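You operate a simulated robot arm through the tools that you are given. There is no shell and no other tool. Be economical: measure what you need, move in short steps, check, and stop when the job is done.

Carry out the task below with a simulated robot arm. There is one attempt and no reset: what you move stays moved.

JOB
Empty the drip tub into the gully trough and drain the trough.
Fine: the trough is nearly full, so open the purple valve before you tip; tub back, valve shut once the trough has run empty.
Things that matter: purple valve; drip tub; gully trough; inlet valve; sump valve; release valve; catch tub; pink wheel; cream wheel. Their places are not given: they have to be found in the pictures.

It is judged by the outcome, as a careful person would: the job done as asked, and still so three seconds after it is handed in. It fails if anything else is knocked over, pushed out of place, dropped, spilled or broken.

ROBOT AND FRAMES
A 6-joint arm with a two-finger parallel gripper, fixed in place. Base frame: the origin is at the foot of the arm, x ahead of it, y to its left, z up; the work surface is at about z = 64. Readings come in cm, rad, newtons and seconds.
With the tool pointing down near the work surface it reaches from about 20 to 66 cm from the base axis. Its first joint turns from -1.152 to 1.152 rad. Payload 2.9 kg.
The TCP is the grasp point between the finger pads, 3 cm short of the fingertips. In the tool frame z runs along the fingers and y along their closing line. Largest opening 11 cm; finger width 2, thickness 1; the body of the gripper, 4.8 by 11.2 cm, starts 5.5 cm behind the TCP.
Orientation is that of the tool frame in the base frame, as a unit quaternion [w, x, y, z]. With the fingers straight down and closing along the base's y, the tool's x points along the base's -x, its y along +y and its z along -z.

CONTROLS
- The arm moves only by the tool drive_tool. Its argument "motion" is a list of rows, each a list of 3 entries, a list of its own where there are three numbers: the shift along the tool's x, y, z in cm, then the turn, a rotation vector about the tool's x, y, z in rad, then the opening, from 0 (shut) to 1 (fully open). In form: [[[x, y, z], [wx, wy, wz], jaw], ...]. A call has 1 to 8 rows; each row shifts and turns the commanded pose from where the row before left it, along the tool's axes as they then stand. Rows are played at 5 a second. More than 5 cm and 0.15 rad between two rows, or a gripper value outside its range, and nothing of the call is played. A pose out of reach is approached as far as the arm can. The call stops where the force on the tool passes 40 N (or 10 N more than at its start, if that is more) or the arm is blocked; 0.2 s more then pass. Each finger travels about 10.8 cm/s and halts on what it meets, pressing with about 37 N; the grip force reading is that of the motor and also rises with nothing between the fingers. The clock runs only during rows and for 0.2 s after the last one: add rows that do not move to give the fingers time. It gives the time, the measured TCP pose, the force on the tool (base axes), the opening and the grip force at its end, in the units of the frame above (readings bear some noise), and new pictures: "show" is both (left out), scene, wrist or none.
- Cameras (640 x 400 px; columns grow to the right, rows downward): "scene" is fixed at [6.09, 42.53, 137.42]; the picture's right is [-0.87, -0.49, 0.00], its down [-0.32, 0.57, -0.76] and it looks along [0.37, -0.66, -0.65] (base axes); focal length 366 px, centre (320, 200). "wrist" rides on the gripper at [-3.6, 0, -5.7] in the tool frame; the picture's right is [0.00, -1.00, 0.00], its down [0.97, 0.00, -0.24] and it looks along [0.24, 0.00, 0.97] (tool axes); focal length 218 px, centre (320, 200).
- locate(camera, pixels): for up to 12 pixels [column, row] of the newest picture of that camera ("zoom" is the newest enlarged one), the place [x, y, z] in the base frame of the surface seen there, good to about 0.2 cm. It takes no simulated time.
- zoom(camera, box): a new picture of the part [left, top, right, bottom] of that camera's present view, enlarged. It takes no simulated time.
- sign_off(): hands the job in; it is judged then, once.

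Work in short steps. Measure before you move; look again where a grasp or a placing could have gone wrong, and mend it. You have 80 turns and 120 pictures in all, those below and enlarged ones among them. Open the gripper and draw the arm clear of the work before you hand the job in, unless the task says otherwise; then end with one line.

The tools are called after "Call:" by a JSON object that holds its "fn" and its "kwargs". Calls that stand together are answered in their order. drive_tool: Moves the arm, as the interface text tells. Its arguments: {"type":"object","properties":{"motion":{"type":"array"},"show":{"type":"string","enum":["both","scene","wrist","none"]}},"required":["motion"]} The other tools are called the same way: locate (camera, pixels) gives the place of the surface under pixels of a picture; zoom (camera, box) takes an enlarged picture of a part of a camera's view; sign_off () hands the job in.

At the start:

```text
time: 0.0
tcp_pos: [36.1, -24.66, 96.81]
ee_rot: [0.0, 0.0, 1.0, 0.0]
ft_force: [-0.3, -0.2, -0.1]
width: 10.99
grasp_force: 0.0
```

scene: 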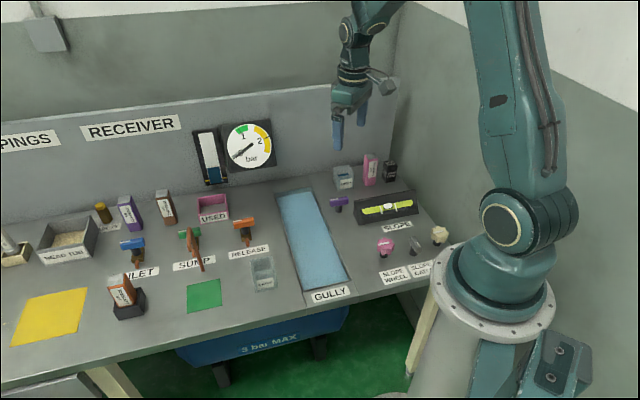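
wrist: 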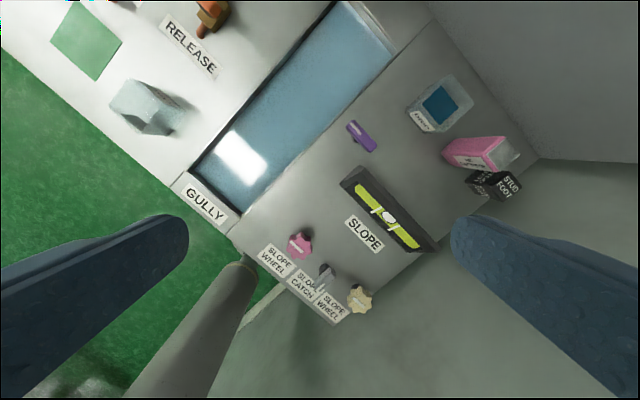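

The scene shows the gully trough (310,240), a purple handle (338,204), and tubs at (343,177) and (263,273). I'll zoom to read the labels.

Call:
{"fn": "zoom", "kwargs": {"camera": "scene", "box": [300, 140, 460, 240]}}

Call:
{"fn": "zoom", "kwargs": {"camera": "scene", "box": [180, 180, 360, 310]}}

Call:
{"fn": "zoom", "kwargs": {"camera": "wrist", "box": [320, 60, 540, 200]}}

Call:
{"fn": "zoom", "kwargs": {"camera": "wrist", "box": [230, 160, 440, 330]}}

```text
4.00 times, centred on (380, 190) of scene
```

zoom: 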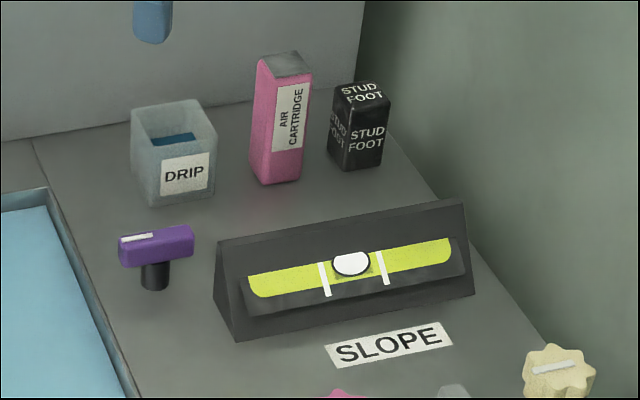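

```text
3.08 times, centred on (270, 245) of scene
```

zoom: 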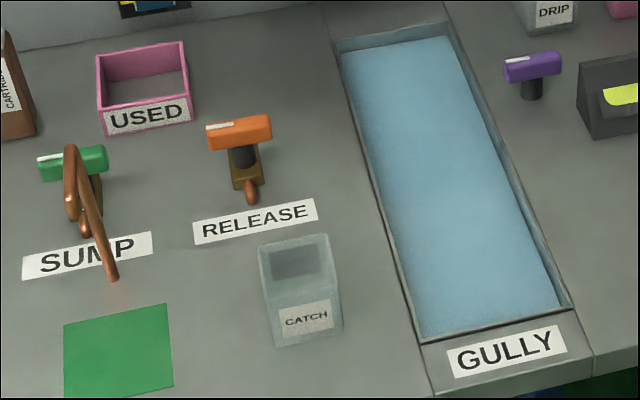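

```text
2.86 times, centred on (430, 130) of wrist
```

zoom: 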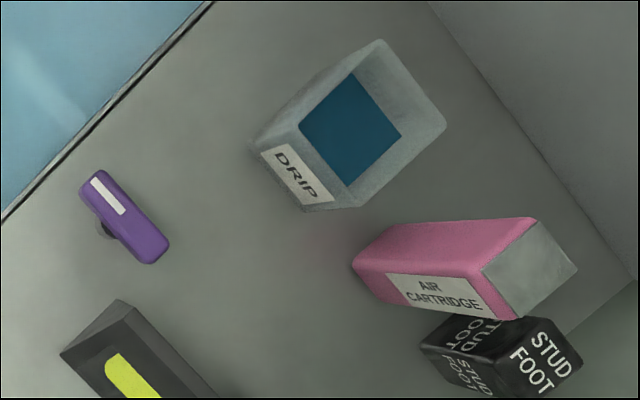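

```text
2.35 times, centred on (335, 245) of wrist
```

zoom: 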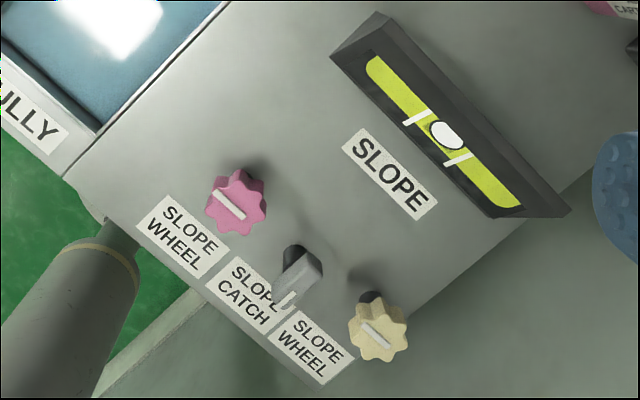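

Now I'll locate the valve, tub, trough and neighbours using raw pixels.

Call:
{"fn": "locate", "kwargs": {"camera": "wrist", "pixels": [[350, 124], [376, 148], [362, 136], [356, 160], [445, 76], [424, 129], [409, 111], [453, 76], [474, 104], [440, 104], [445, 140], [519, 155]]}}

Call:
{"fn": "locate", "kwargs": {"camera": "scene", "pixels": [[331, 201], [346, 199], [338, 199], [338, 212], [334, 167], [350, 165], [353, 173], [337, 176], [345, 191], [281, 193], [308, 191], [350, 285]]}}

```text
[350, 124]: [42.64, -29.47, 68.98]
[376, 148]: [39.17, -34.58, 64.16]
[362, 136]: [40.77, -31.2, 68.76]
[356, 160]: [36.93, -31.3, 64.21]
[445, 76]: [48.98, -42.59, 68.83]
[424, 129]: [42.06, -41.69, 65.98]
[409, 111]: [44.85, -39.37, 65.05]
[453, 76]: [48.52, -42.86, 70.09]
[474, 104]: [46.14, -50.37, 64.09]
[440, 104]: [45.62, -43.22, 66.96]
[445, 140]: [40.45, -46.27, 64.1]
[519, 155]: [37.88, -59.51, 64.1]
```

```text
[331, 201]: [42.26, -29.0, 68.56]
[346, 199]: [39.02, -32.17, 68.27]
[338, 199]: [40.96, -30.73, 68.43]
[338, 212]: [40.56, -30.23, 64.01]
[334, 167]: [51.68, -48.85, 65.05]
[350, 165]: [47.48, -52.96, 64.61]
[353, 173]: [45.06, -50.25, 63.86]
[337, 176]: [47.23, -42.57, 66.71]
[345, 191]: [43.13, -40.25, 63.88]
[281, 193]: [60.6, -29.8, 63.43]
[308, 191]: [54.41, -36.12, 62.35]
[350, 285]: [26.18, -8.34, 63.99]
```

Zoom on the drip tub and the trough to measure shape.

Call:
{"fn": "zoom", "kwargs": {"camera": "wrist", "box": [390, 60, 490, 140]}}

Call:
{"fn": "locate", "kwargs": {"camera": "zoom", "pixels": [[320, 60], [500, 200], [390, 90], [130, 310], [240, 390], [400, 400], [550, 250], [345, 200], [115, 330], [220, 390], [440, 30], [565, 245]]}}

Call:
{"fn": "locate", "kwargs": {"camera": "wrist", "pixels": [[345, 5], [392, 50], [195, 165], [242, 212], [300, 100], [340, 60], [352, 185], [425, 245], [390, 230], [300, 245], [470, 150], [515, 165]]}}

```text
5.00 times, centred on (440, 100) of wrist
```

zoom: 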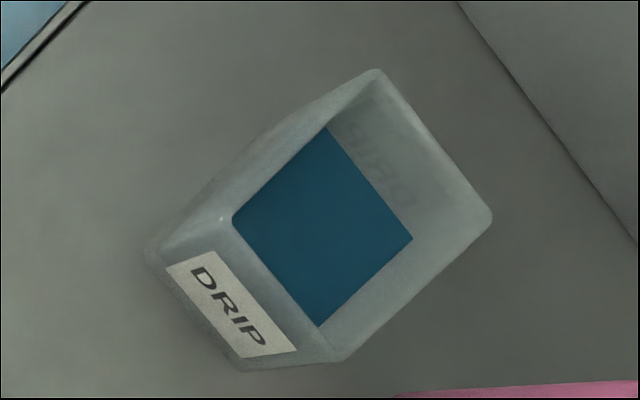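

```text
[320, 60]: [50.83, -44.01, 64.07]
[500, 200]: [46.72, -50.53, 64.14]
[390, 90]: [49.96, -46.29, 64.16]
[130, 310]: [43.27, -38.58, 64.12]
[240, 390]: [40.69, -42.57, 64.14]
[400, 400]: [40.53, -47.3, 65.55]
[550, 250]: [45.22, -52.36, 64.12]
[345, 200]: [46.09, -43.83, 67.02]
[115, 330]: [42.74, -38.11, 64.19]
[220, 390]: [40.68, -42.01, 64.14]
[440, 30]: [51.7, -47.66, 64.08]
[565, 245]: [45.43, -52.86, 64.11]
```

```text
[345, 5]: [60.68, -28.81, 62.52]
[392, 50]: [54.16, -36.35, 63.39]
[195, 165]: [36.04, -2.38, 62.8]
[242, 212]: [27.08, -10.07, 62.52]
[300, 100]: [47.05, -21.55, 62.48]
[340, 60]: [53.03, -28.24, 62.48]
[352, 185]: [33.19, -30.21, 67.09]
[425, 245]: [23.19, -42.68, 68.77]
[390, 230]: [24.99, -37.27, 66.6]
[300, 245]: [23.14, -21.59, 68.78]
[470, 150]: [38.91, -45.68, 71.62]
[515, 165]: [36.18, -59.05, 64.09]
```

Rim corners of the drip tub in that zoom appear at about (373,73), (488,215), (335,357), (222,218); locating those.

Call:
{"fn": "locate", "kwargs": {"camera": "zoom", "pixels": [[374, 76], [485, 213], [335, 353], [224, 220], [435, 145], [415, 285], [280, 290], [290, 145], [190, 270], [270, 355], [230, 310], [155, 255]]}}

```text
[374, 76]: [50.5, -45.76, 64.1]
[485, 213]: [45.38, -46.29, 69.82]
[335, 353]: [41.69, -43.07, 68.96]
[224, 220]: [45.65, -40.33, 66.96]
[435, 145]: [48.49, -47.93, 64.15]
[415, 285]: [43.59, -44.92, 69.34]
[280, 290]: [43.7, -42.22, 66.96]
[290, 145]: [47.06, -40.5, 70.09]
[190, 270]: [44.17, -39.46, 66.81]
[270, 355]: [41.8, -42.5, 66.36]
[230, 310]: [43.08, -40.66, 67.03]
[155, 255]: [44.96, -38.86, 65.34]
```

Rim at z≈70, tub ~5 cm square centred near (45.4,-42.2), axes at 45°; valve handle centred ~(40.8,-30.8), lying along (1,1). I'll move above the valve and yaw so that the jaws close across the handle.

Call:
{"fn": "drive_tool", "kwargs": {"motion": [[[-2.3, -3.05, 3], [0, 0, 0], 0.45], [[-2.3, -3.05, 3], [0, 0, 0], 0.45], [[0, 0, 2], [0, 0, -0.15], 0.45], [[0, 0, 2], [0, 0, -0.15], 0.45], [[0, 0, 2], [0, 0, -0.15], 0.45], [[0, 0, 1], [0, 0, -0.15], 0.45], [[0, 0, 0], [0, 0, -0.15], 0.45], [[0, 0, 0], [0, 0, -0.035], 0.45]]}}

Call:
{"fn": "locate", "kwargs": {"camera": "scene", "pixels": [[364, 180], [374, 182], [363, 165], [371, 157]]}}

```text
time: 1.8
tcp_pos: [40.59, -30.75, 83.89]
ee_rot: [0.001, -0.384, 0.923, 0.001]
ft_force: [-0.1, -0.6, -0.3]
width: 4.94
grasp_force: 0.1
```

scene: 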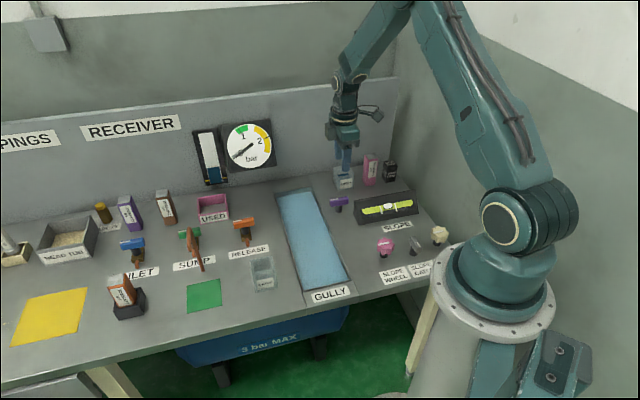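
wrist: 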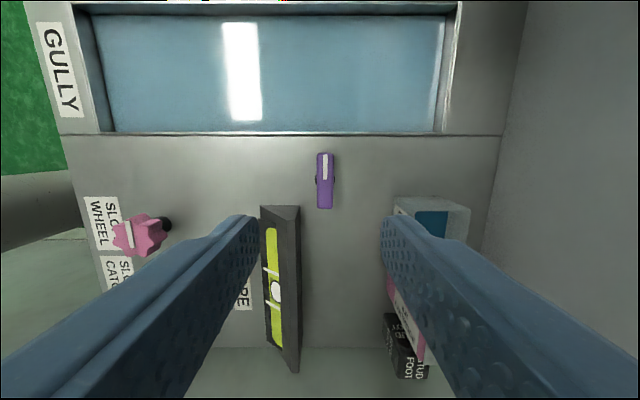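

```text
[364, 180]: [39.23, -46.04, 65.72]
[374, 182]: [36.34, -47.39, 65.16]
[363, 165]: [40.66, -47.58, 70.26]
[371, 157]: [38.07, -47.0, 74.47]
```

The handle is at (325,181) in the wrist view, well aligned with the column axis. I'll measure its ends.

Call:
{"fn": "locate", "kwargs": {"camera": "wrist", "pixels": [[325, 156], [325, 204], [325, 180], [319, 190], [332, 190], [285, 211], [278, 205], [262, 210]]}}

Call:
{"fn": "zoom", "kwargs": {"camera": "wrist", "box": [270, 130, 380, 230]}}

```text
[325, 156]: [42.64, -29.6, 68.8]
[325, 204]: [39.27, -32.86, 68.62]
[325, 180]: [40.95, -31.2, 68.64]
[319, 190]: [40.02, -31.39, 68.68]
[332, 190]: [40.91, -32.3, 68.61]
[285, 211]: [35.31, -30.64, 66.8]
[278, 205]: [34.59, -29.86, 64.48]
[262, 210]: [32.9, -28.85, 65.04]
```

```text
4.00 times, centred on (325, 180) of wrist
```

zoom: 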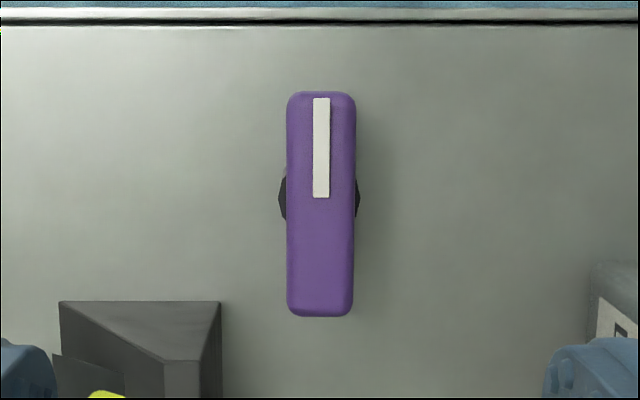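

Handle centre (40.95,-31.2), top 68.7, pointing mark towards the trough. I'll descend so that fingertips reach z≈67 and close on the handle.

Call:
{"fn": "drive_tool", "kwargs": {"motion": [[[0.06, -0.57, 4], [0, 0, 0], 0.4], [[0, 0, 4], [0, 0, 0], 0.4], [[0, 0, 3.5], [0, 0, 0], 0.4], [[0, 0, 2.4], [0, 0, 0], 0.4], [[0, 0, 0], [0, 0, 0], 0.0], [[0, 0, 0], [0, 0, 0], 0.0], [[0, 0, 0], [0, 0, 0], 0.0]]}}

```text
time: 3.4
tcp_pos: [40.87, -31.18, 69.81]
ee_rot: [-0.001, -0.383, 0.924, 0.003]
ft_force: [-11.6, 11.5, 3.2]
width: 1.68
grasp_force: 44.5
```

scene: 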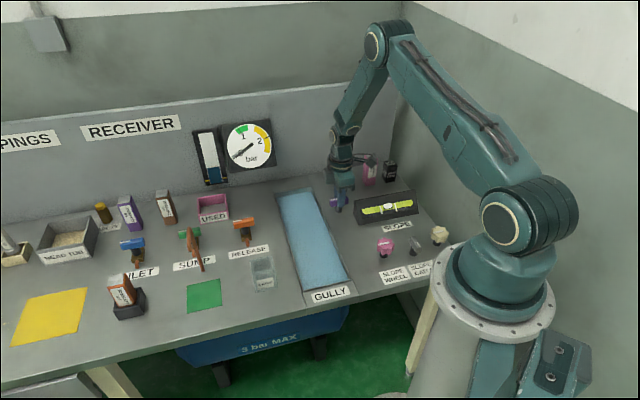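
wrist: 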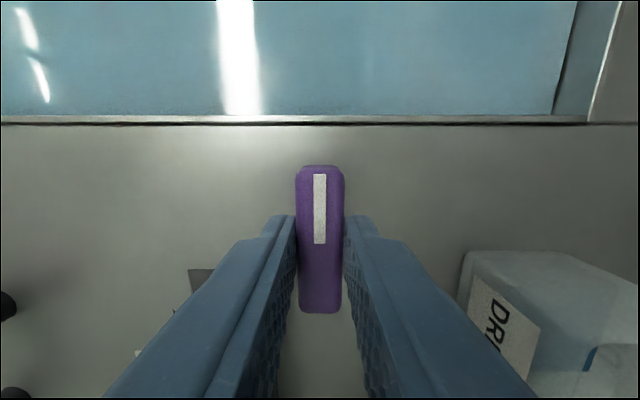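

Gripped (width 1.68) with slight side load along +y tool. I ease that way and try a small turn (clockwise from above), watching for force.

Call:
{"fn": "drive_tool", "kwargs": {"motion": [[[0, 0.12, 0], [0, 0, 0], 0.0], [[0, 0, 0], [0, 0, 0.1], 0.0], [[0, 0, 0], [0, 0, 0.1], 0.0], [[0, 0, 0], [0, 0, 0.1], 0.0]], "show": "wrist"}}

```text
time: 4.4
tcp_pos: [40.87, -31.21, 69.93]
ee_rot: [-0.001, -0.24, 0.971, 0.0]
ft_force: [-3.4, 2.4, -18.9]
width: 2.34
grasp_force: 45.2
```

wrist: 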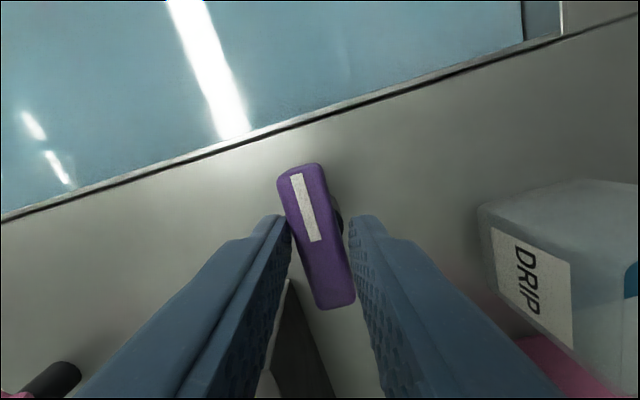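

The handle didn't turn that way (it is tilted in the jaws, width 2.34): a stop. Turn back and try the other direction.

Call:
{"fn": "drive_tool", "kwargs": {"motion": [[[0, 0, 0], [0, 0, -0.1], 0.0], [[0, 0, 0], [0, 0, -0.1], 0.0], [[0, 0, 0], [0, 0, -0.1], 0.0], [[0, 0, 0], [0, 0, -0.1], 0.0], [[0, 0, 0], [0, 0, -0.1], 0.0], [[0, 0, 0], [0, 0, -0.1], 0.0]], "show": "wrist"}}

```text
time: 5.8
tcp_pos: [41.0, -31.29, 69.89]
ee_rot: [0.0, -0.517, 0.856, -0.002]
ft_force: [1.9, 2.2, 2.8]
width: 1.68
grasp_force: 44.5
```

wrist: 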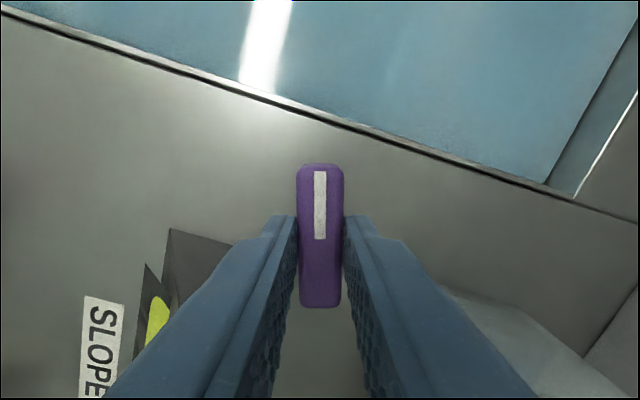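

It turns counter-clockwise. Continue toward the quarter turn.

Call:
{"fn": "drive_tool", "kwargs": {"motion": [[[0, 0, 0], [0, 0, -0.14], 0.0], [[0, 0, 0], [0, 0, -0.14], 0.0], [[0, 0, 0], [0, 0, -0.14], 0.0], [[0, 0, 0], [0, 0, -0.14], 0.0], [[0, 0, 0], [0, 0, -0.14], 0.0], [[0, 0, 0], [0, 0, -0.14], 0.0], [[0, 0, 0], [0, 0, -0.14], 0.0], [[0, 0, 0], [0, 0, -0.14], 0.0]]}}

```text
time: 7.6
tcp_pos: [41.03, -31.14, 69.99]
ee_rot: [0.0, 0.894, -0.449, 0.002]
ft_force: [20.8, 4.2, 12.1]
width: 1.67
grasp_force: 45.4
```

scene: 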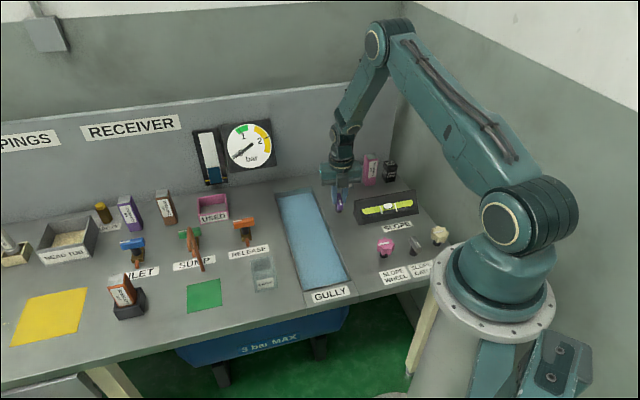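
wrist: 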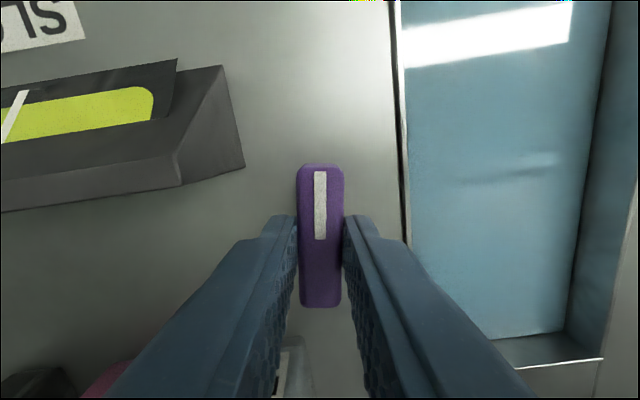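

The water is already lowering; the handle is ~8° short of parallel to the trough. Turn the remainder.

Call:
{"fn": "drive_tool", "kwargs": {"motion": [[[0, 0, 0], [0, 0, -0.08], 0.0], [[0, 0, 0], [0, 0, -0.08], 0.0], [[0, 0, 0], [0, 0, 0], 0.0]]}}

```text
time: 8.4
tcp_pos: [41.16, -31.19, 70.03]
ee_rot: [-0.001, 0.925, -0.38, 0.002]
ft_force: [23.7, -0.1, 4.1]
width: 1.68
grasp_force: 44.4
```

scene: 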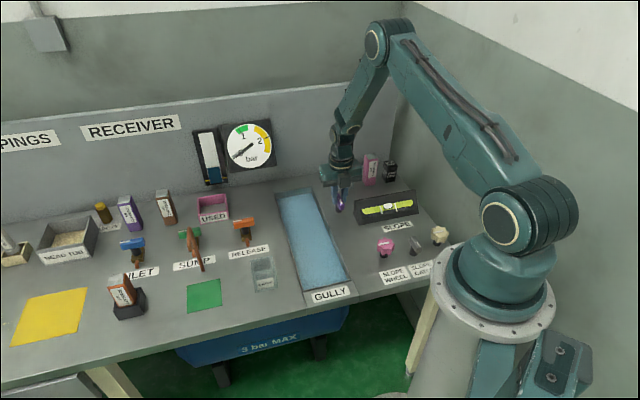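
wrist: 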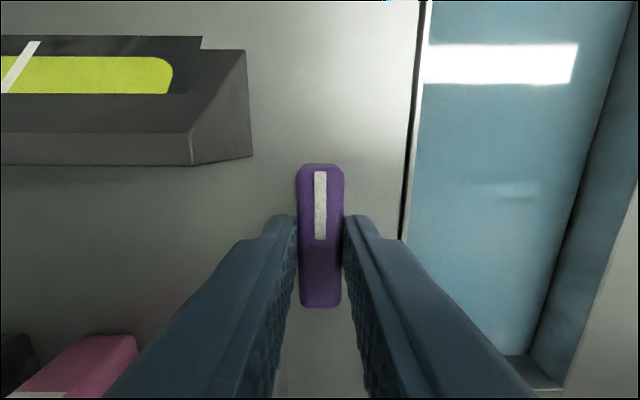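

Valve now a full quarter turn open. Release, rise, and start unwinding the yaw.

Call:
{"fn": "drive_tool", "kwargs": {"motion": [[[0, 0, 0], [0, 0, 0], 0.3], [[0, 0, 0], [0, 0, 0], 0.3], [[0, 0, -4], [0, 0, 0], 0.3], [[0, 0, -5], [0, 0, 0], 0.3], [[0, 0, -5], [0, 0, 0.15], 0.3], [[0, 0, -1], [0, 0, 0.15], 0.3], [[0, 0, 0], [0, 0, 0.15], 0.3], [[0, 0, 0], [0, 0, 0.15], 0.3]]}}

Call:
{"fn": "locate", "kwargs": {"camera": "scene", "pixels": [[310, 240], [300, 215], [325, 275]]}}

Call:
{"fn": "drive_tool", "kwargs": {"motion": [[[0, 0, 0], [0, 0, 0.15], 0.5], [[0, 0, 0], [0, 0, 0.15], 0.5], [[0, 0, 0], [0, 0, 0.15], 0.5], [[0, 0, 0], [0, 0, 0.15], 0.5], [[0, 0, 0], [0, 0, 0.15], 0.5], [[0, 0, 0], [0, 0, 0.15], 0.5], [[0, 0, 0], [0, 0, 0.15], 0.5], [[0, 0, 0], [0, 0, 0.15], 0.5]], "show": "none"}}

Call:
{"fn": "drive_tool", "kwargs": {"motion": [[[0, 0, 0], [0, 0, 0.15], 0.65], [[0, 0, 0], [0, 0, 0.15], 0.65], [[0, 0, 0], [0, 0, 0.15], 0.65], [[0, 0, 0], [0, 0, 0.15], 0.65], [[0, 0, 0], [0, 0, 0.15], 0.65], [[0, 0, 0], [0, 0, 0.15], 0.65], [[0, 0, 0], [0, 0, 0.15], 0.65], [[0, 0, 0], [0, 0, 0.15], 0.65]]}}

```text
time: 10.2
tcp_pos: [40.86, -31.18, 84.95]
ee_rot: [0.0, 0.771, -0.637, 0.0]
ft_force: [-0.6, 0.3, 0.2]
width: 3.31
grasp_force: 0.0
```

scene: 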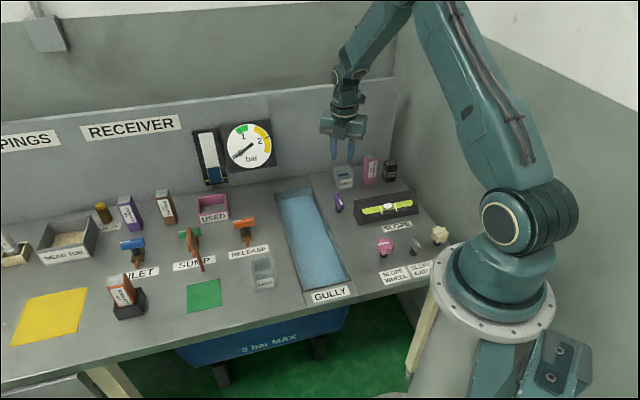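
wrist: 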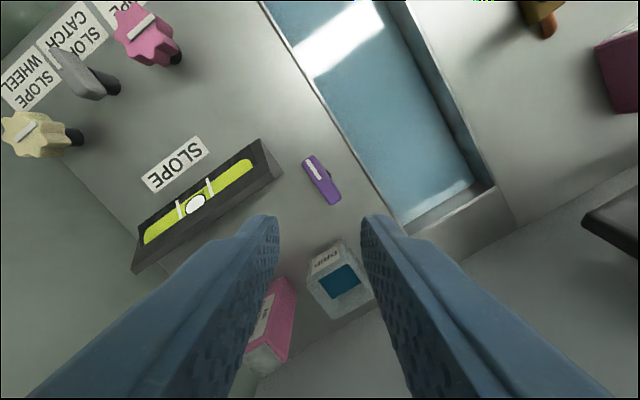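

```text
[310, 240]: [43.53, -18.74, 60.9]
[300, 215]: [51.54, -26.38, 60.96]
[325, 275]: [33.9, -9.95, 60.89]
```

```text
time: 12.0
tcp_pos: [40.83, -31.12, 84.8]
ee_rot: [0.0, -0.277, 0.961, 0.0]
ft_force: [0.5, -0.2, 0.4]
width: 5.48
grasp_force: 0.1
```

```text
time: 13.8
tcp_pos: [40.94, -31.22, 85.02]
ee_rot: [0.0, 0.313, 0.95, 0.0]
ft_force: [-0.4, 0.2, 0.4]
width: 7.16
grasp_force: 0.1
```

scene: 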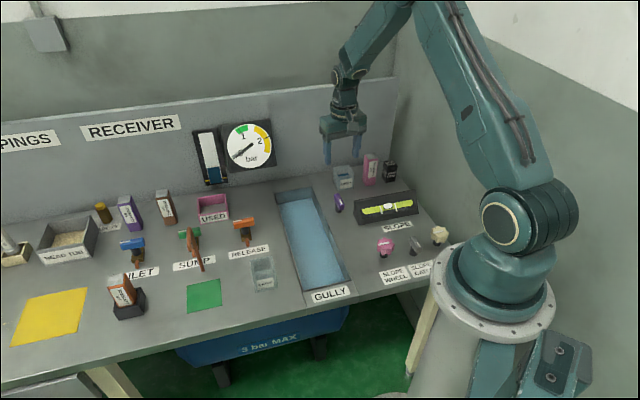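
wrist: 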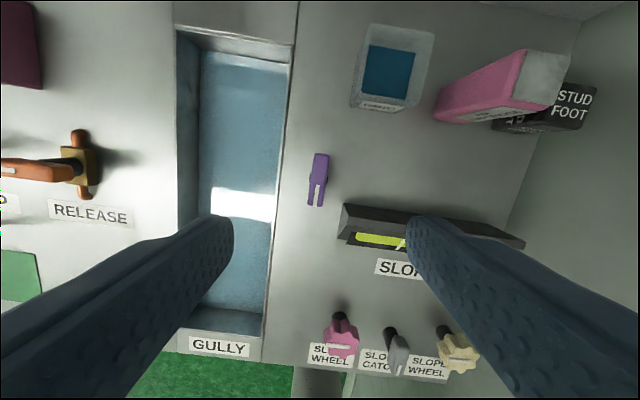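

The trough is draining (level now ~61). Finish yaw and move above the drip tub for a closer look.

Call:
{"fn": "drive_tool", "kwargs": {"motion": [[[0, 0, 0], [0, 0, 0.148], 0.65], [[-3.6, -1.5, 0], [0, 0, 0], 0.65], [[-3.6, -1.5, 0], [0, 0, 0], 0.65], [[-3.7, -1.6, 0], [0, 0, 0], 0.65], [[0, 0, 0], [0, 0, 0], 0.65]]}}

```text
time: 15.0
tcp_pos: [45.51, -42.36, 84.9]
ee_rot: [0.0, 0.381, 0.924, 0.0]
ft_force: [-0.4, -0.2, 0.6]
width: 7.16
grasp_force: 0.2
```

scene: 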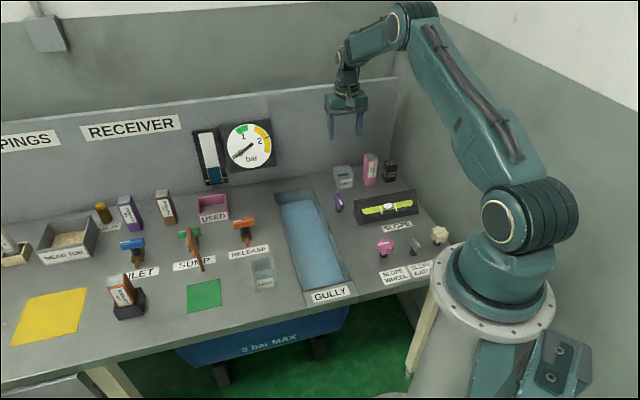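
wrist: 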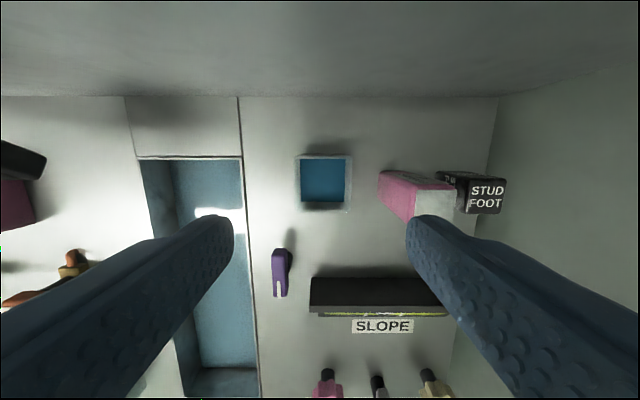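

The tub rim shows at (297–351, 155–210); cartridge at right (380–). Zoom for precise positions and the gap.

Call:
{"fn": "zoom", "kwargs": {"camera": "wrist", "box": [270, 130, 430, 230]}}

Call:
{"fn": "locate", "kwargs": {"camera": "wrist", "pixels": [[298, 180], [350, 180], [324, 157], [300, 180], [349, 190], [379, 175], [381, 190], [412, 210], [385, 193], [324, 207], [324, 180]]}}

```text
4.00 times, centred on (350, 180) of wrist
```

zoom: 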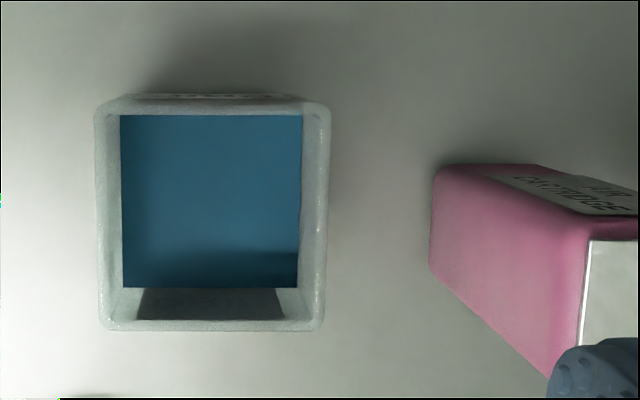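

```text
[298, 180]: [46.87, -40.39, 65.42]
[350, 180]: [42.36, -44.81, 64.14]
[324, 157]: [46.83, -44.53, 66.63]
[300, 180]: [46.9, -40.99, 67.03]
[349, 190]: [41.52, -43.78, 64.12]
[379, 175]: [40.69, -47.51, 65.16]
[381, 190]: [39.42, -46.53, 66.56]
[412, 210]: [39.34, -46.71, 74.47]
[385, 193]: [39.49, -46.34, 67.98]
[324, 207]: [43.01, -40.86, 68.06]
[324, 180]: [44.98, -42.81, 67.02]
```

Tub is 5.6 cm wide, centred 0.3 cm toward −y of the tool; 4 cm gap to the cartridge. Descend with 8 cm opening, then check before closing.

Call:
{"fn": "drive_tool", "kwargs": {"motion": [[[0, -0.3, 4], [0, 0, 0], 0.74], [[0, 0, 4.5], [0, 0, 0], 0.74], [[0, 0, 4], [0, 0, 0], 0.74], [[0, 0, 3], [0, 0, 0], 0.74], [[0, 0, 1.4], [0, 0, 0], 0.74]]}}

```text
time: 16.2
tcp_pos: [45.28, -42.44, 67.91]
ee_rot: [0.002, 0.381, 0.925, 0.0]
ft_force: [0.3, 0.5, -0.8]
width: 8.16
grasp_force: 0.1
```

scene: 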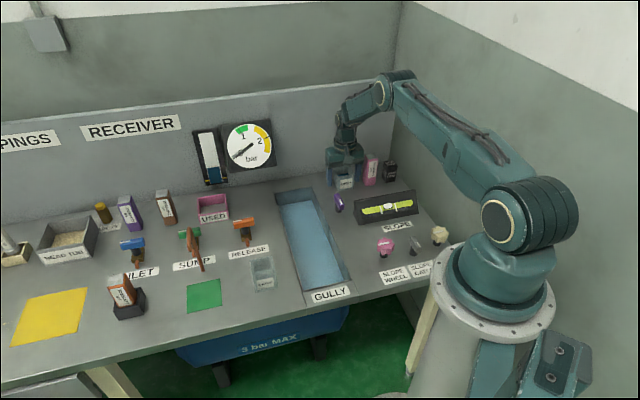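
wrist: 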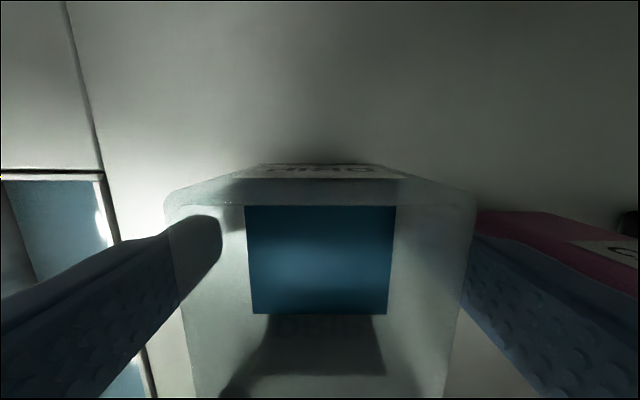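

Fingers straddle the tub (left at ~200, right at ~480, tub 165–475). Close gently.

Call:
{"fn": "drive_tool", "kwargs": {"motion": [[[0, 0, 0], [0, 0, 0], 0.6], [[0, 0, 0], [0, 0, 0], 0.5], [[0, 0, 0], [0, 0, 0], 0.42], [[0, 0, 0], [0, 0, 0], 0.42]]}}

```text
time: 17.2
tcp_pos: [45.21, -42.36, 68.0]
ee_rot: [-0.001, 0.381, 0.925, 0.0]
ft_force: [-0.1, -0.5, 0.0]
width: 5.55
grasp_force: 36.7
```

scene: 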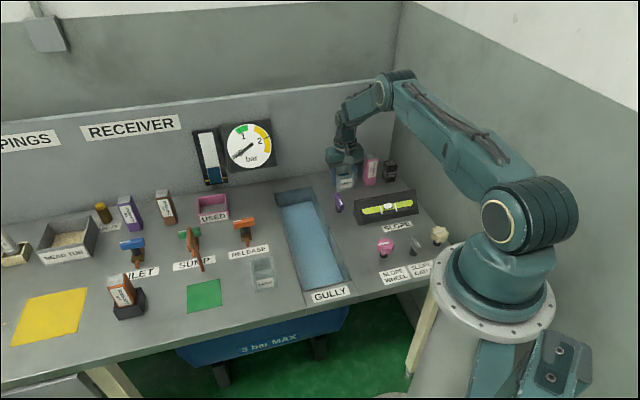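
wrist: 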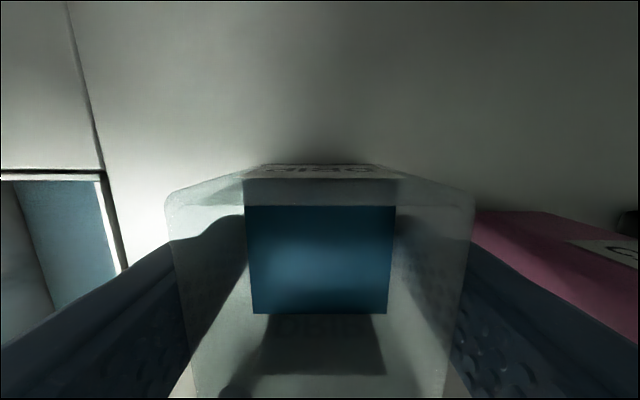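

Grip solid (5.55 cm, 36.7 N); home pose (45.21,-42.36,68.0). Lift straight up gently.

Call:
{"fn": "drive_tool", "kwargs": {"motion": [[[0, 0, -1], [0, 0, 0], 0.42], [[0, 0, -2], [0, 0, 0], 0.42], [[0, 0, -2.5], [0, 0, 0], 0.42], [[0, 0, -2.5], [0, 0, 0], 0.42], [[0, 0, -2.5], [0, 0, 0], 0.42], [[0, 0, -2.5], [0, 0, 0], 0.42], [[0, 0, -2], [0, 0, 0], 0.42], [[0, 0, -1], [0, 0, 0], 0.42]]}}

```text
time: 19.0
tcp_pos: [45.2, -42.5, 84.08]
ee_rot: [0.0, 0.38, 0.925, 0.0]
ft_force: [0.2, 0.2, -0.5]
width: 5.49
grasp_force: 37.2
```

scene: 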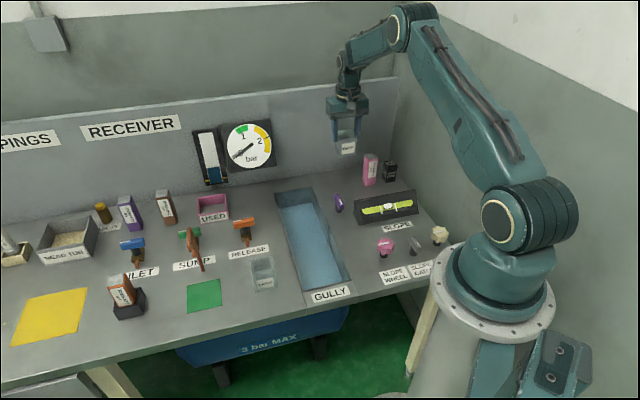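
wrist: 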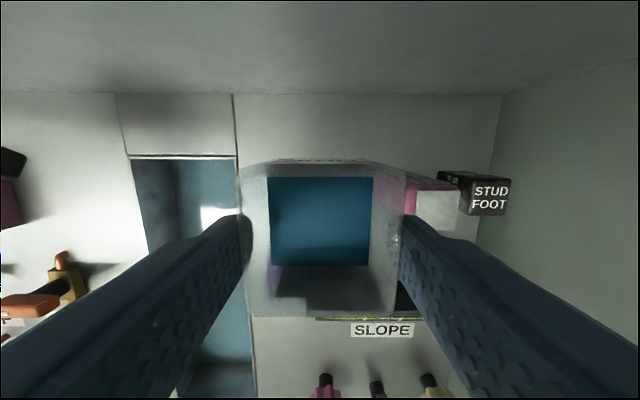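

Tub held level. Move it over the trough's middle: +16.2 along tool y, +12 toward the base.

Call:
{"fn": "drive_tool", "kwargs": {"motion": [[[0.7, 1.0, 0], [0, 0, 0], 0.42], [[1.6, 2.1, -0.4], [0, 0, 0], 0.42], [[1.9, 2.6, -0.4], [0, 0, 0], 0.42], [[1.9, 2.6, -0.4], [0, 0, 0], 0.42], [[1.9, 2.6, -0.4], [0, 0, 0], 0.42], [[1.9, 2.6, -0.4], [0, 0, 0], 0.42], [[1.5, 1.9, 0], [0, 0, 0], 0.42], [[0.6, 0.8, 0], [0, 0, 0], 0.42]]}}

Call:
{"fn": "locate", "kwargs": {"camera": "scene", "pixels": [[318, 260], [325, 275], [300, 225]]}}

```text
time: 20.8
tcp_pos: [47.87, -22.42, 86.11]
ee_rot: [0.0, 0.381, 0.925, -0.001]
ft_force: [0.7, 0.4, -1.0]
width: 5.5
grasp_force: 37.3
```

scene: 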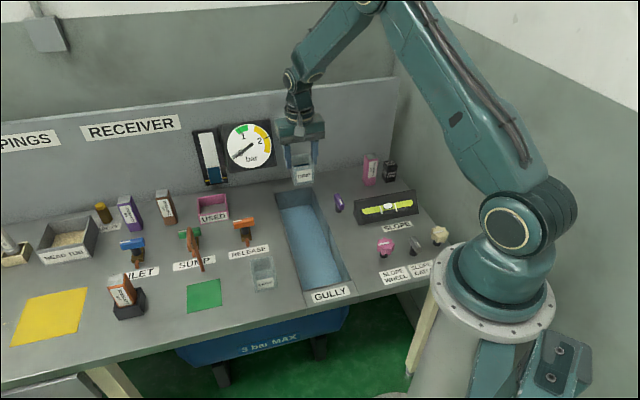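
wrist: 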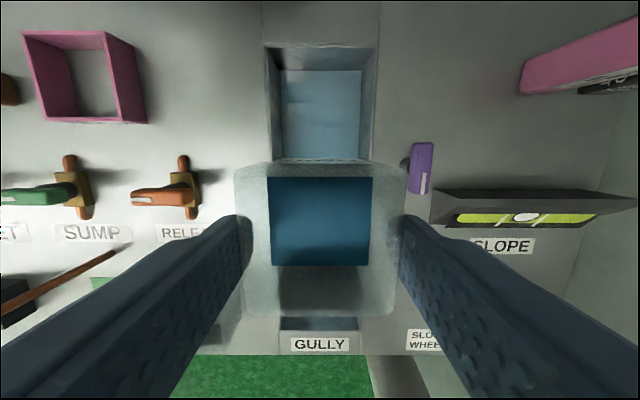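

```text
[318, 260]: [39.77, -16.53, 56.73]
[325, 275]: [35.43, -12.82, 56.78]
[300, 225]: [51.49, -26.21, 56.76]
```

Tub is centred over the trough. Lower 5 cm, then tilt about tool y (negative), so the base-side lip goes down along the trough.

Call:
{"fn": "drive_tool", "kwargs": {"motion": [[[0, 0.1, 2.5], [0, 0, 0], 0.42], [[0, 0, 2.5], [0, 0, 0], 0.42], [[0, 0, 0], [0, -0.1, 0], 0.42], [[0, 0, 0], [0, -0.1, 0], 0.42], [[0, 0, 0], [0, -0.1, 0], 0.42], [[0, 0, 0], [0, -0.1, 0], 0.42], [[0, 0, 0], [0, -0.1, 0], 0.42], [[0, 0, 0], [0, -0.1, 0], 0.42]]}}

```text
time: 22.6
tcp_pos: [48.06, -22.34, 81.0]
ee_rot: [0.275, 0.363, 0.883, -0.113]
ft_force: [-0.4, 0.3, -0.5]
width: 5.48
grasp_force: 36.3
```

scene: 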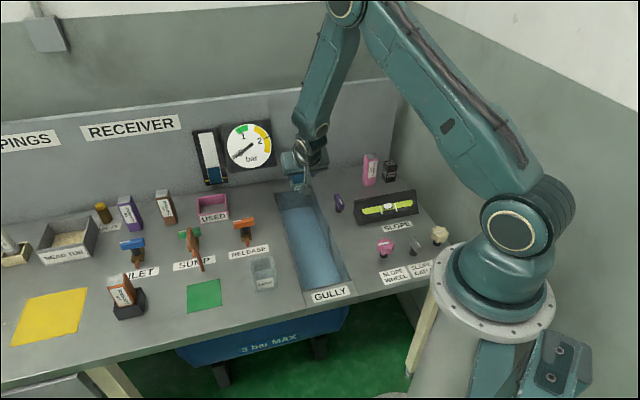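
wrist: 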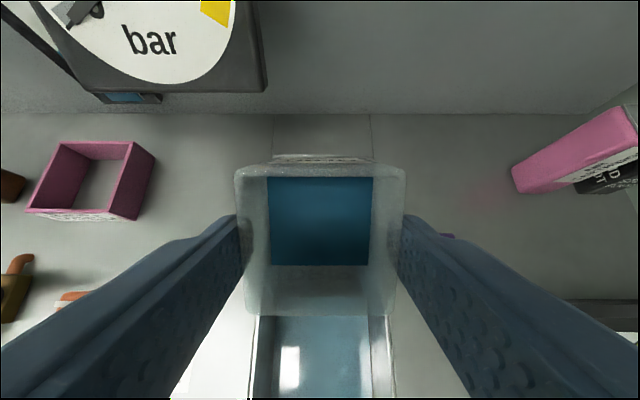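

Tilt 0.57 rad, nothing spilled, lip above trough. Continue tilting.

Call:
{"fn": "drive_tool", "kwargs": {"motion": [[[0, 0, 0], [0, -0.1, 0], 0.42], [[0, 0, 0], [0, -0.1, 0], 0.42], [[0, 0, 0], [0, -0.1, 0], 0.42], [[0, 0, 0], [0, -0.1, 0], 0.42], [[0, 0, 0], [0, -0.1, 0], 0.42], [[0, 0, 0], [0, -0.1, 0], 0.42]]}}

```text
time: 24.0
tcp_pos: [48.04, -22.36, 81.19]
ee_rot: [0.523, 0.314, 0.763, -0.215]
ft_force: [-0.2, 0.3, -0.6]
width: 5.48
grasp_force: 37.0
```

scene: 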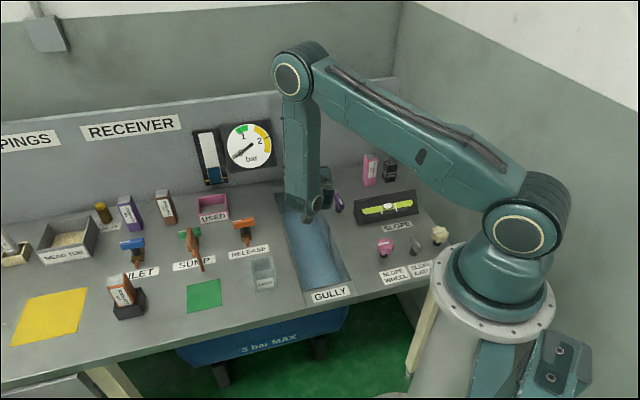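
wrist: 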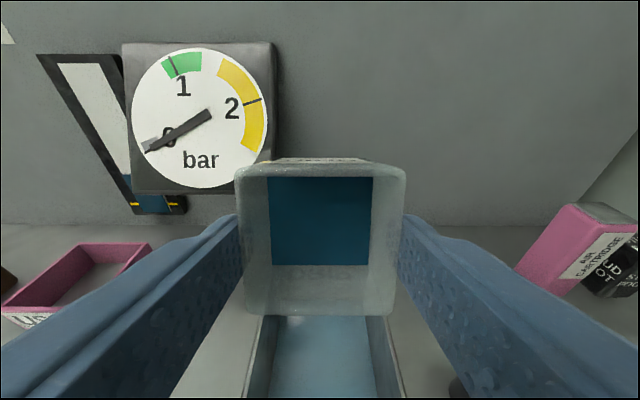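

Tilt ~69°, liquid still shown. Continue slowly.

Call:
{"fn": "drive_tool", "kwargs": {"motion": [[[0, 0, 0], [0, -0.1, 0], 0.42], [[0, 0, 0], [0, -0.1, 0], 0.42], [[0, 0, 0], [0, -0.1, 0], 0.42], [[0, 0, 0], [0, -0.1, 0], 0.42], [[0, 0, 0], [0, -0.1, 0], 0.42]]}}

```text
time: 25.3
tcp_pos: [58.58, -25.58, 81.9]
ee_rot: [0.691, 0.248, 0.614, -0.29]
ft_force: [-26.7, 16.8, 12.3]
width: 5.5
grasp_force: 37.4
out of reach, approached as far as the arm can: row 2, 3, 4, 5
stopped in row 5: the force on the tool passed its limit (the readings are from after the stop); the commanded pose is now the measured one
```

scene: 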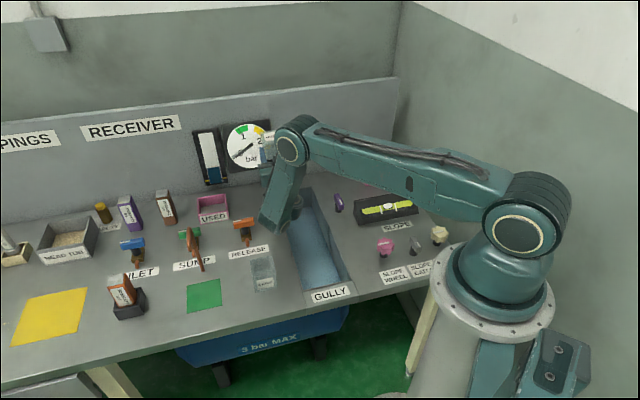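
wrist: 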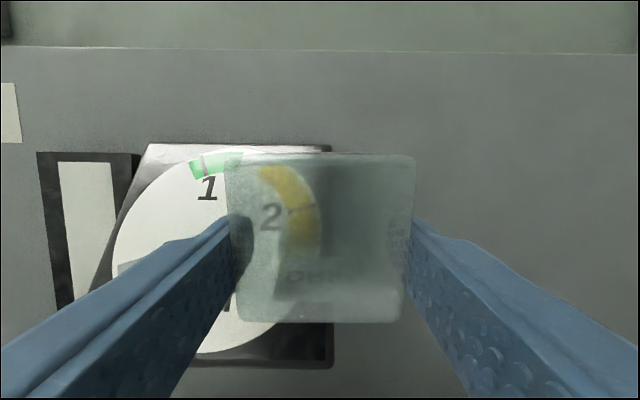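

The arm ran out of reach, drifted toward the panel, and the tub now touches the gauge area; the tub looks empty. Back off gently along −z of the tool with a little lift.

Call:
{"fn": "drive_tool", "kwargs": {"motion": [[[0, 0, -1], [0, 0, 0], 0.42], [[-0.5, 0, -1], [0, 0, 0], 0.42]]}}

```text
time: 25.9
tcp_pos: [58.41, -25.59, 81.78]
ee_rot: [0.692, 0.248, 0.614, -0.288]
ft_force: [-31.2, 22.8, 15.9]
width: 5.5
grasp_force: 37.4
out of reach, approached as far as the arm can: row 1, 2
```

scene: 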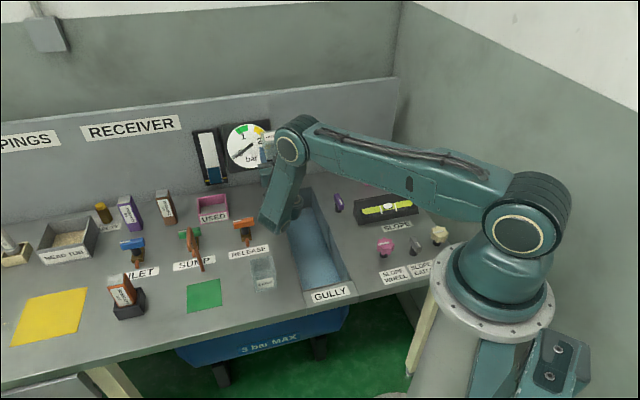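
wrist: 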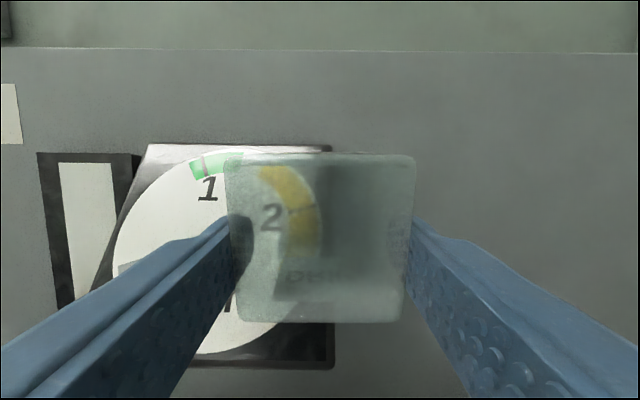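

Still pinned at the reach limit. Reverse the tilt a bit while lifting, to bring the pose back into reach.

Call:
{"fn": "drive_tool", "kwargs": {"motion": [[[-0.5, 0, -0.5], [0, 0.1, 0], 0.42], [[-0.5, 0, -0.5], [0, 0.1, 0], 0.42]]}}

```text
time: 26.5
tcp_pos: [57.91, -24.82, 82.58]
ee_rot: [0.626, 0.277, 0.68, -0.261]
ft_force: [-0.1, -0.5, -0.9]
width: 5.46
grasp_force: 37.0
```

scene: 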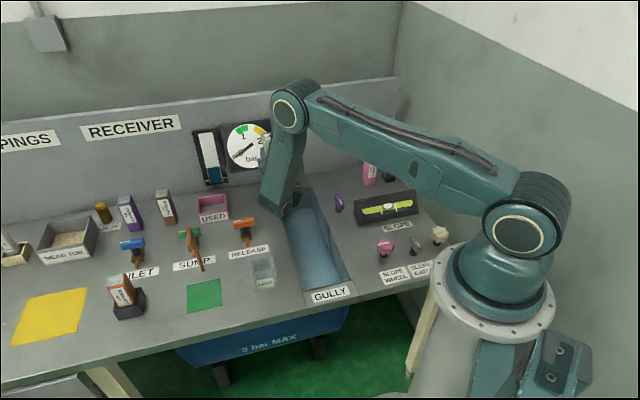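
wrist: 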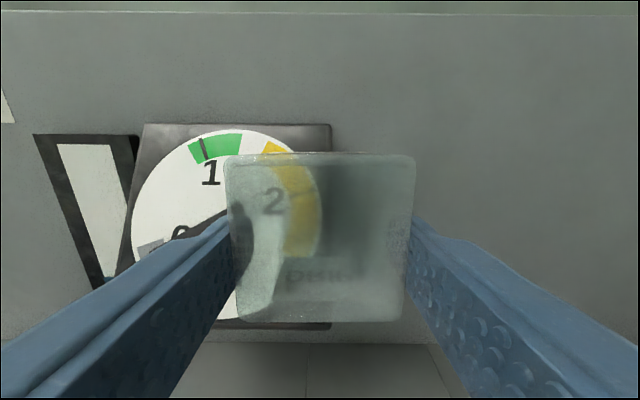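

Free of the panel (force ~0), tub empty. Lift and back away while untilting.

Call:
{"fn": "drive_tool", "kwargs": {"motion": [[[-1.5, -0.5, -1.5], [0, 0.1, 0], 0.42], [[-1.5, -0.5, -1.5], [0, 0.12, 0], 0.42], [[-1.5, -0.5, -1.5], [0, 0.12, 0], 0.42], [[-1, -0.5, -2], [0, 0.12, 0], 0.42]]}}

```text
time: 27.5
tcp_pos: [52.92, -22.68, 89.7]
ee_rot: [0.454, 0.328, 0.806, -0.191]
ft_force: [-0.1, 0.2, -0.6]
width: 5.45
grasp_force: 37.2
```

scene: 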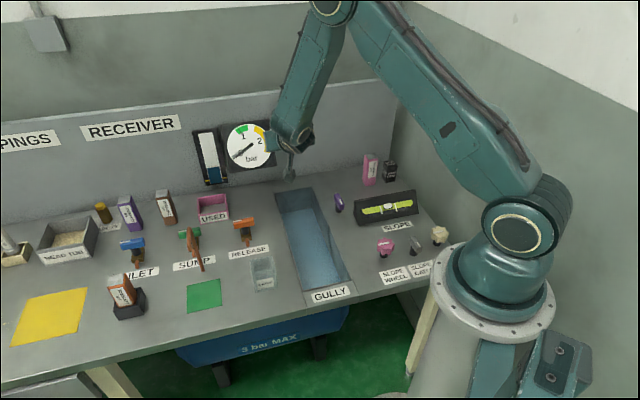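
wrist: 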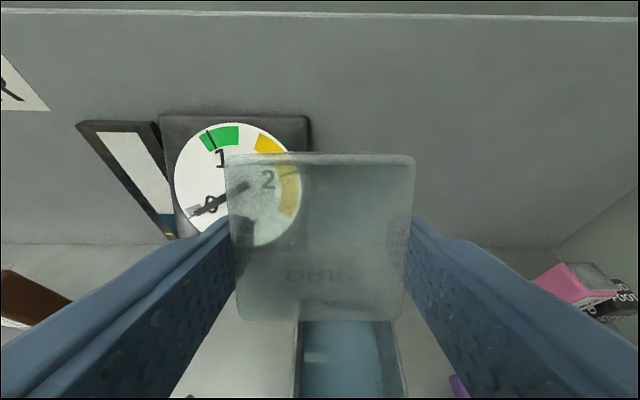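

The tub seems empty; it looks to have slid slightly toward the palm. Check for spills and trough state.

Call:
{"fn": "zoom", "kwargs": {"camera": "scene", "box": [200, 110, 360, 310]}}

Call:
{"fn": "zoom", "kwargs": {"camera": "wrist", "box": [200, 120, 440, 340]}}

Call:
{"fn": "locate", "kwargs": {"camera": "scene", "pixels": [[318, 260], [325, 275], [300, 225]]}}

```text
2.00 times, centred on (280, 210) of scene
```

zoom: 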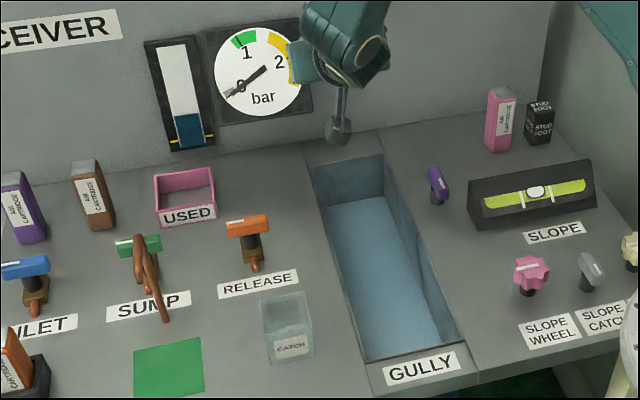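

```text
1.82 times, centred on (320, 230) of wrist
```

zoom: 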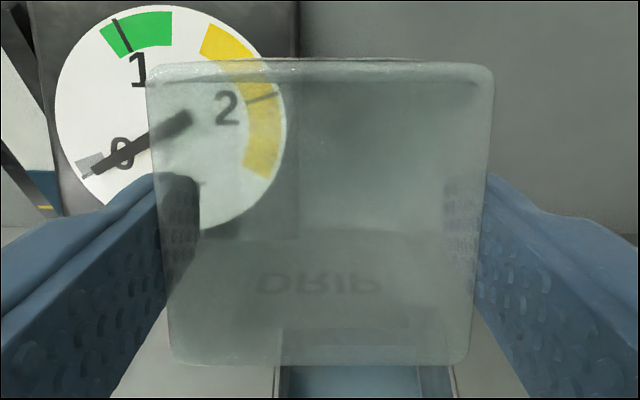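

```text
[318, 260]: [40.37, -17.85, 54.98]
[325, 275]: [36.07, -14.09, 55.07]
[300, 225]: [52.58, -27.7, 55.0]
```

No spill visible, tub empty. Level the tool fully.

Call:
{"fn": "drive_tool", "kwargs": {"motion": [[[0, 0, 0], [0, 0.147, 0], 0.42], [[0, 0, 0], [0, 0.147, 0], 0.42], [[0, 0, 0], [0, 0.147, 0], 0.42], [[0, 0, 0], [0, 0.147, 0], 0.42], [[0, 0, 0], [0, 0.147, 0], 0.42], [[0, 0, 0], [0, 0.147, 0], 0.42], [[0, 0, 0], [0, 0.147, 0], 0.42], [[0, 0, 0], [0, 0, 0], 0.42]]}}

```text
time: 29.3
tcp_pos: [52.97, -22.68, 89.49]
ee_rot: [0.001, 0.381, 0.925, -0.006]
ft_force: [-1.0, -0.2, -0.4]
width: 5.49
grasp_force: 37.4
```

scene: 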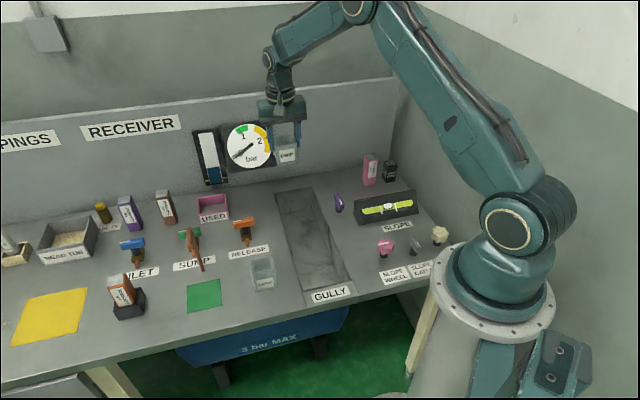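
wrist: 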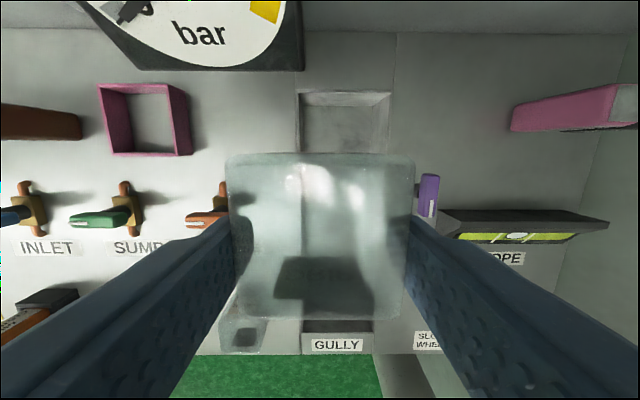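

The trough is now dry. The tub's rim looks farther from the palm than at grasp (190 px wide), so it slipped within the fingers; measure where its bottom is.

Call:
{"fn": "zoom", "kwargs": {"camera": "scene", "box": [240, 90, 340, 180]}}

Call:
{"fn": "locate", "kwargs": {"camera": "scene", "pixels": [[281, 161], [297, 160], [288, 155], [279, 148], [288, 158], [283, 161], [290, 161]]}}

Call:
{"fn": "locate", "kwargs": {"camera": "wrist", "pixels": [[228, 180], [412, 180], [320, 155], [320, 315], [232, 310], [408, 310]]}}

```text
4.44 times, centred on (290, 135) of scene
```

zoom: 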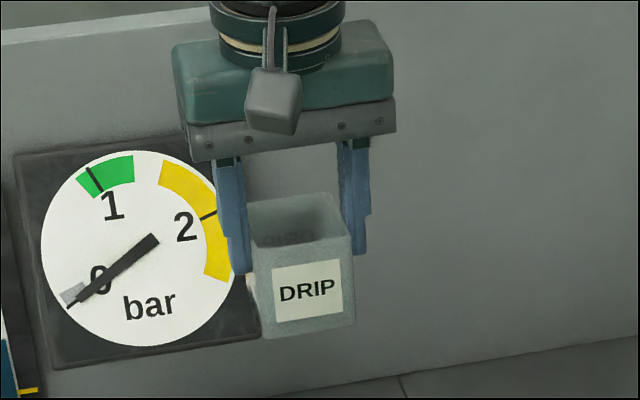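

```text
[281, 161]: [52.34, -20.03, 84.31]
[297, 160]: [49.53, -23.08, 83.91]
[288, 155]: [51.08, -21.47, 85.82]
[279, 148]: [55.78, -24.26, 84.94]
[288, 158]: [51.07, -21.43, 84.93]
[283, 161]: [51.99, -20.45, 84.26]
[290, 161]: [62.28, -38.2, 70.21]
```

```text
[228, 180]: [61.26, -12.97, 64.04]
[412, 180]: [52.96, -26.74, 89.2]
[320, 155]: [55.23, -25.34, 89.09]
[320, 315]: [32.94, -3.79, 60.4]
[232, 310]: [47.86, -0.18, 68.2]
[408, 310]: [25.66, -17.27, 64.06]
```

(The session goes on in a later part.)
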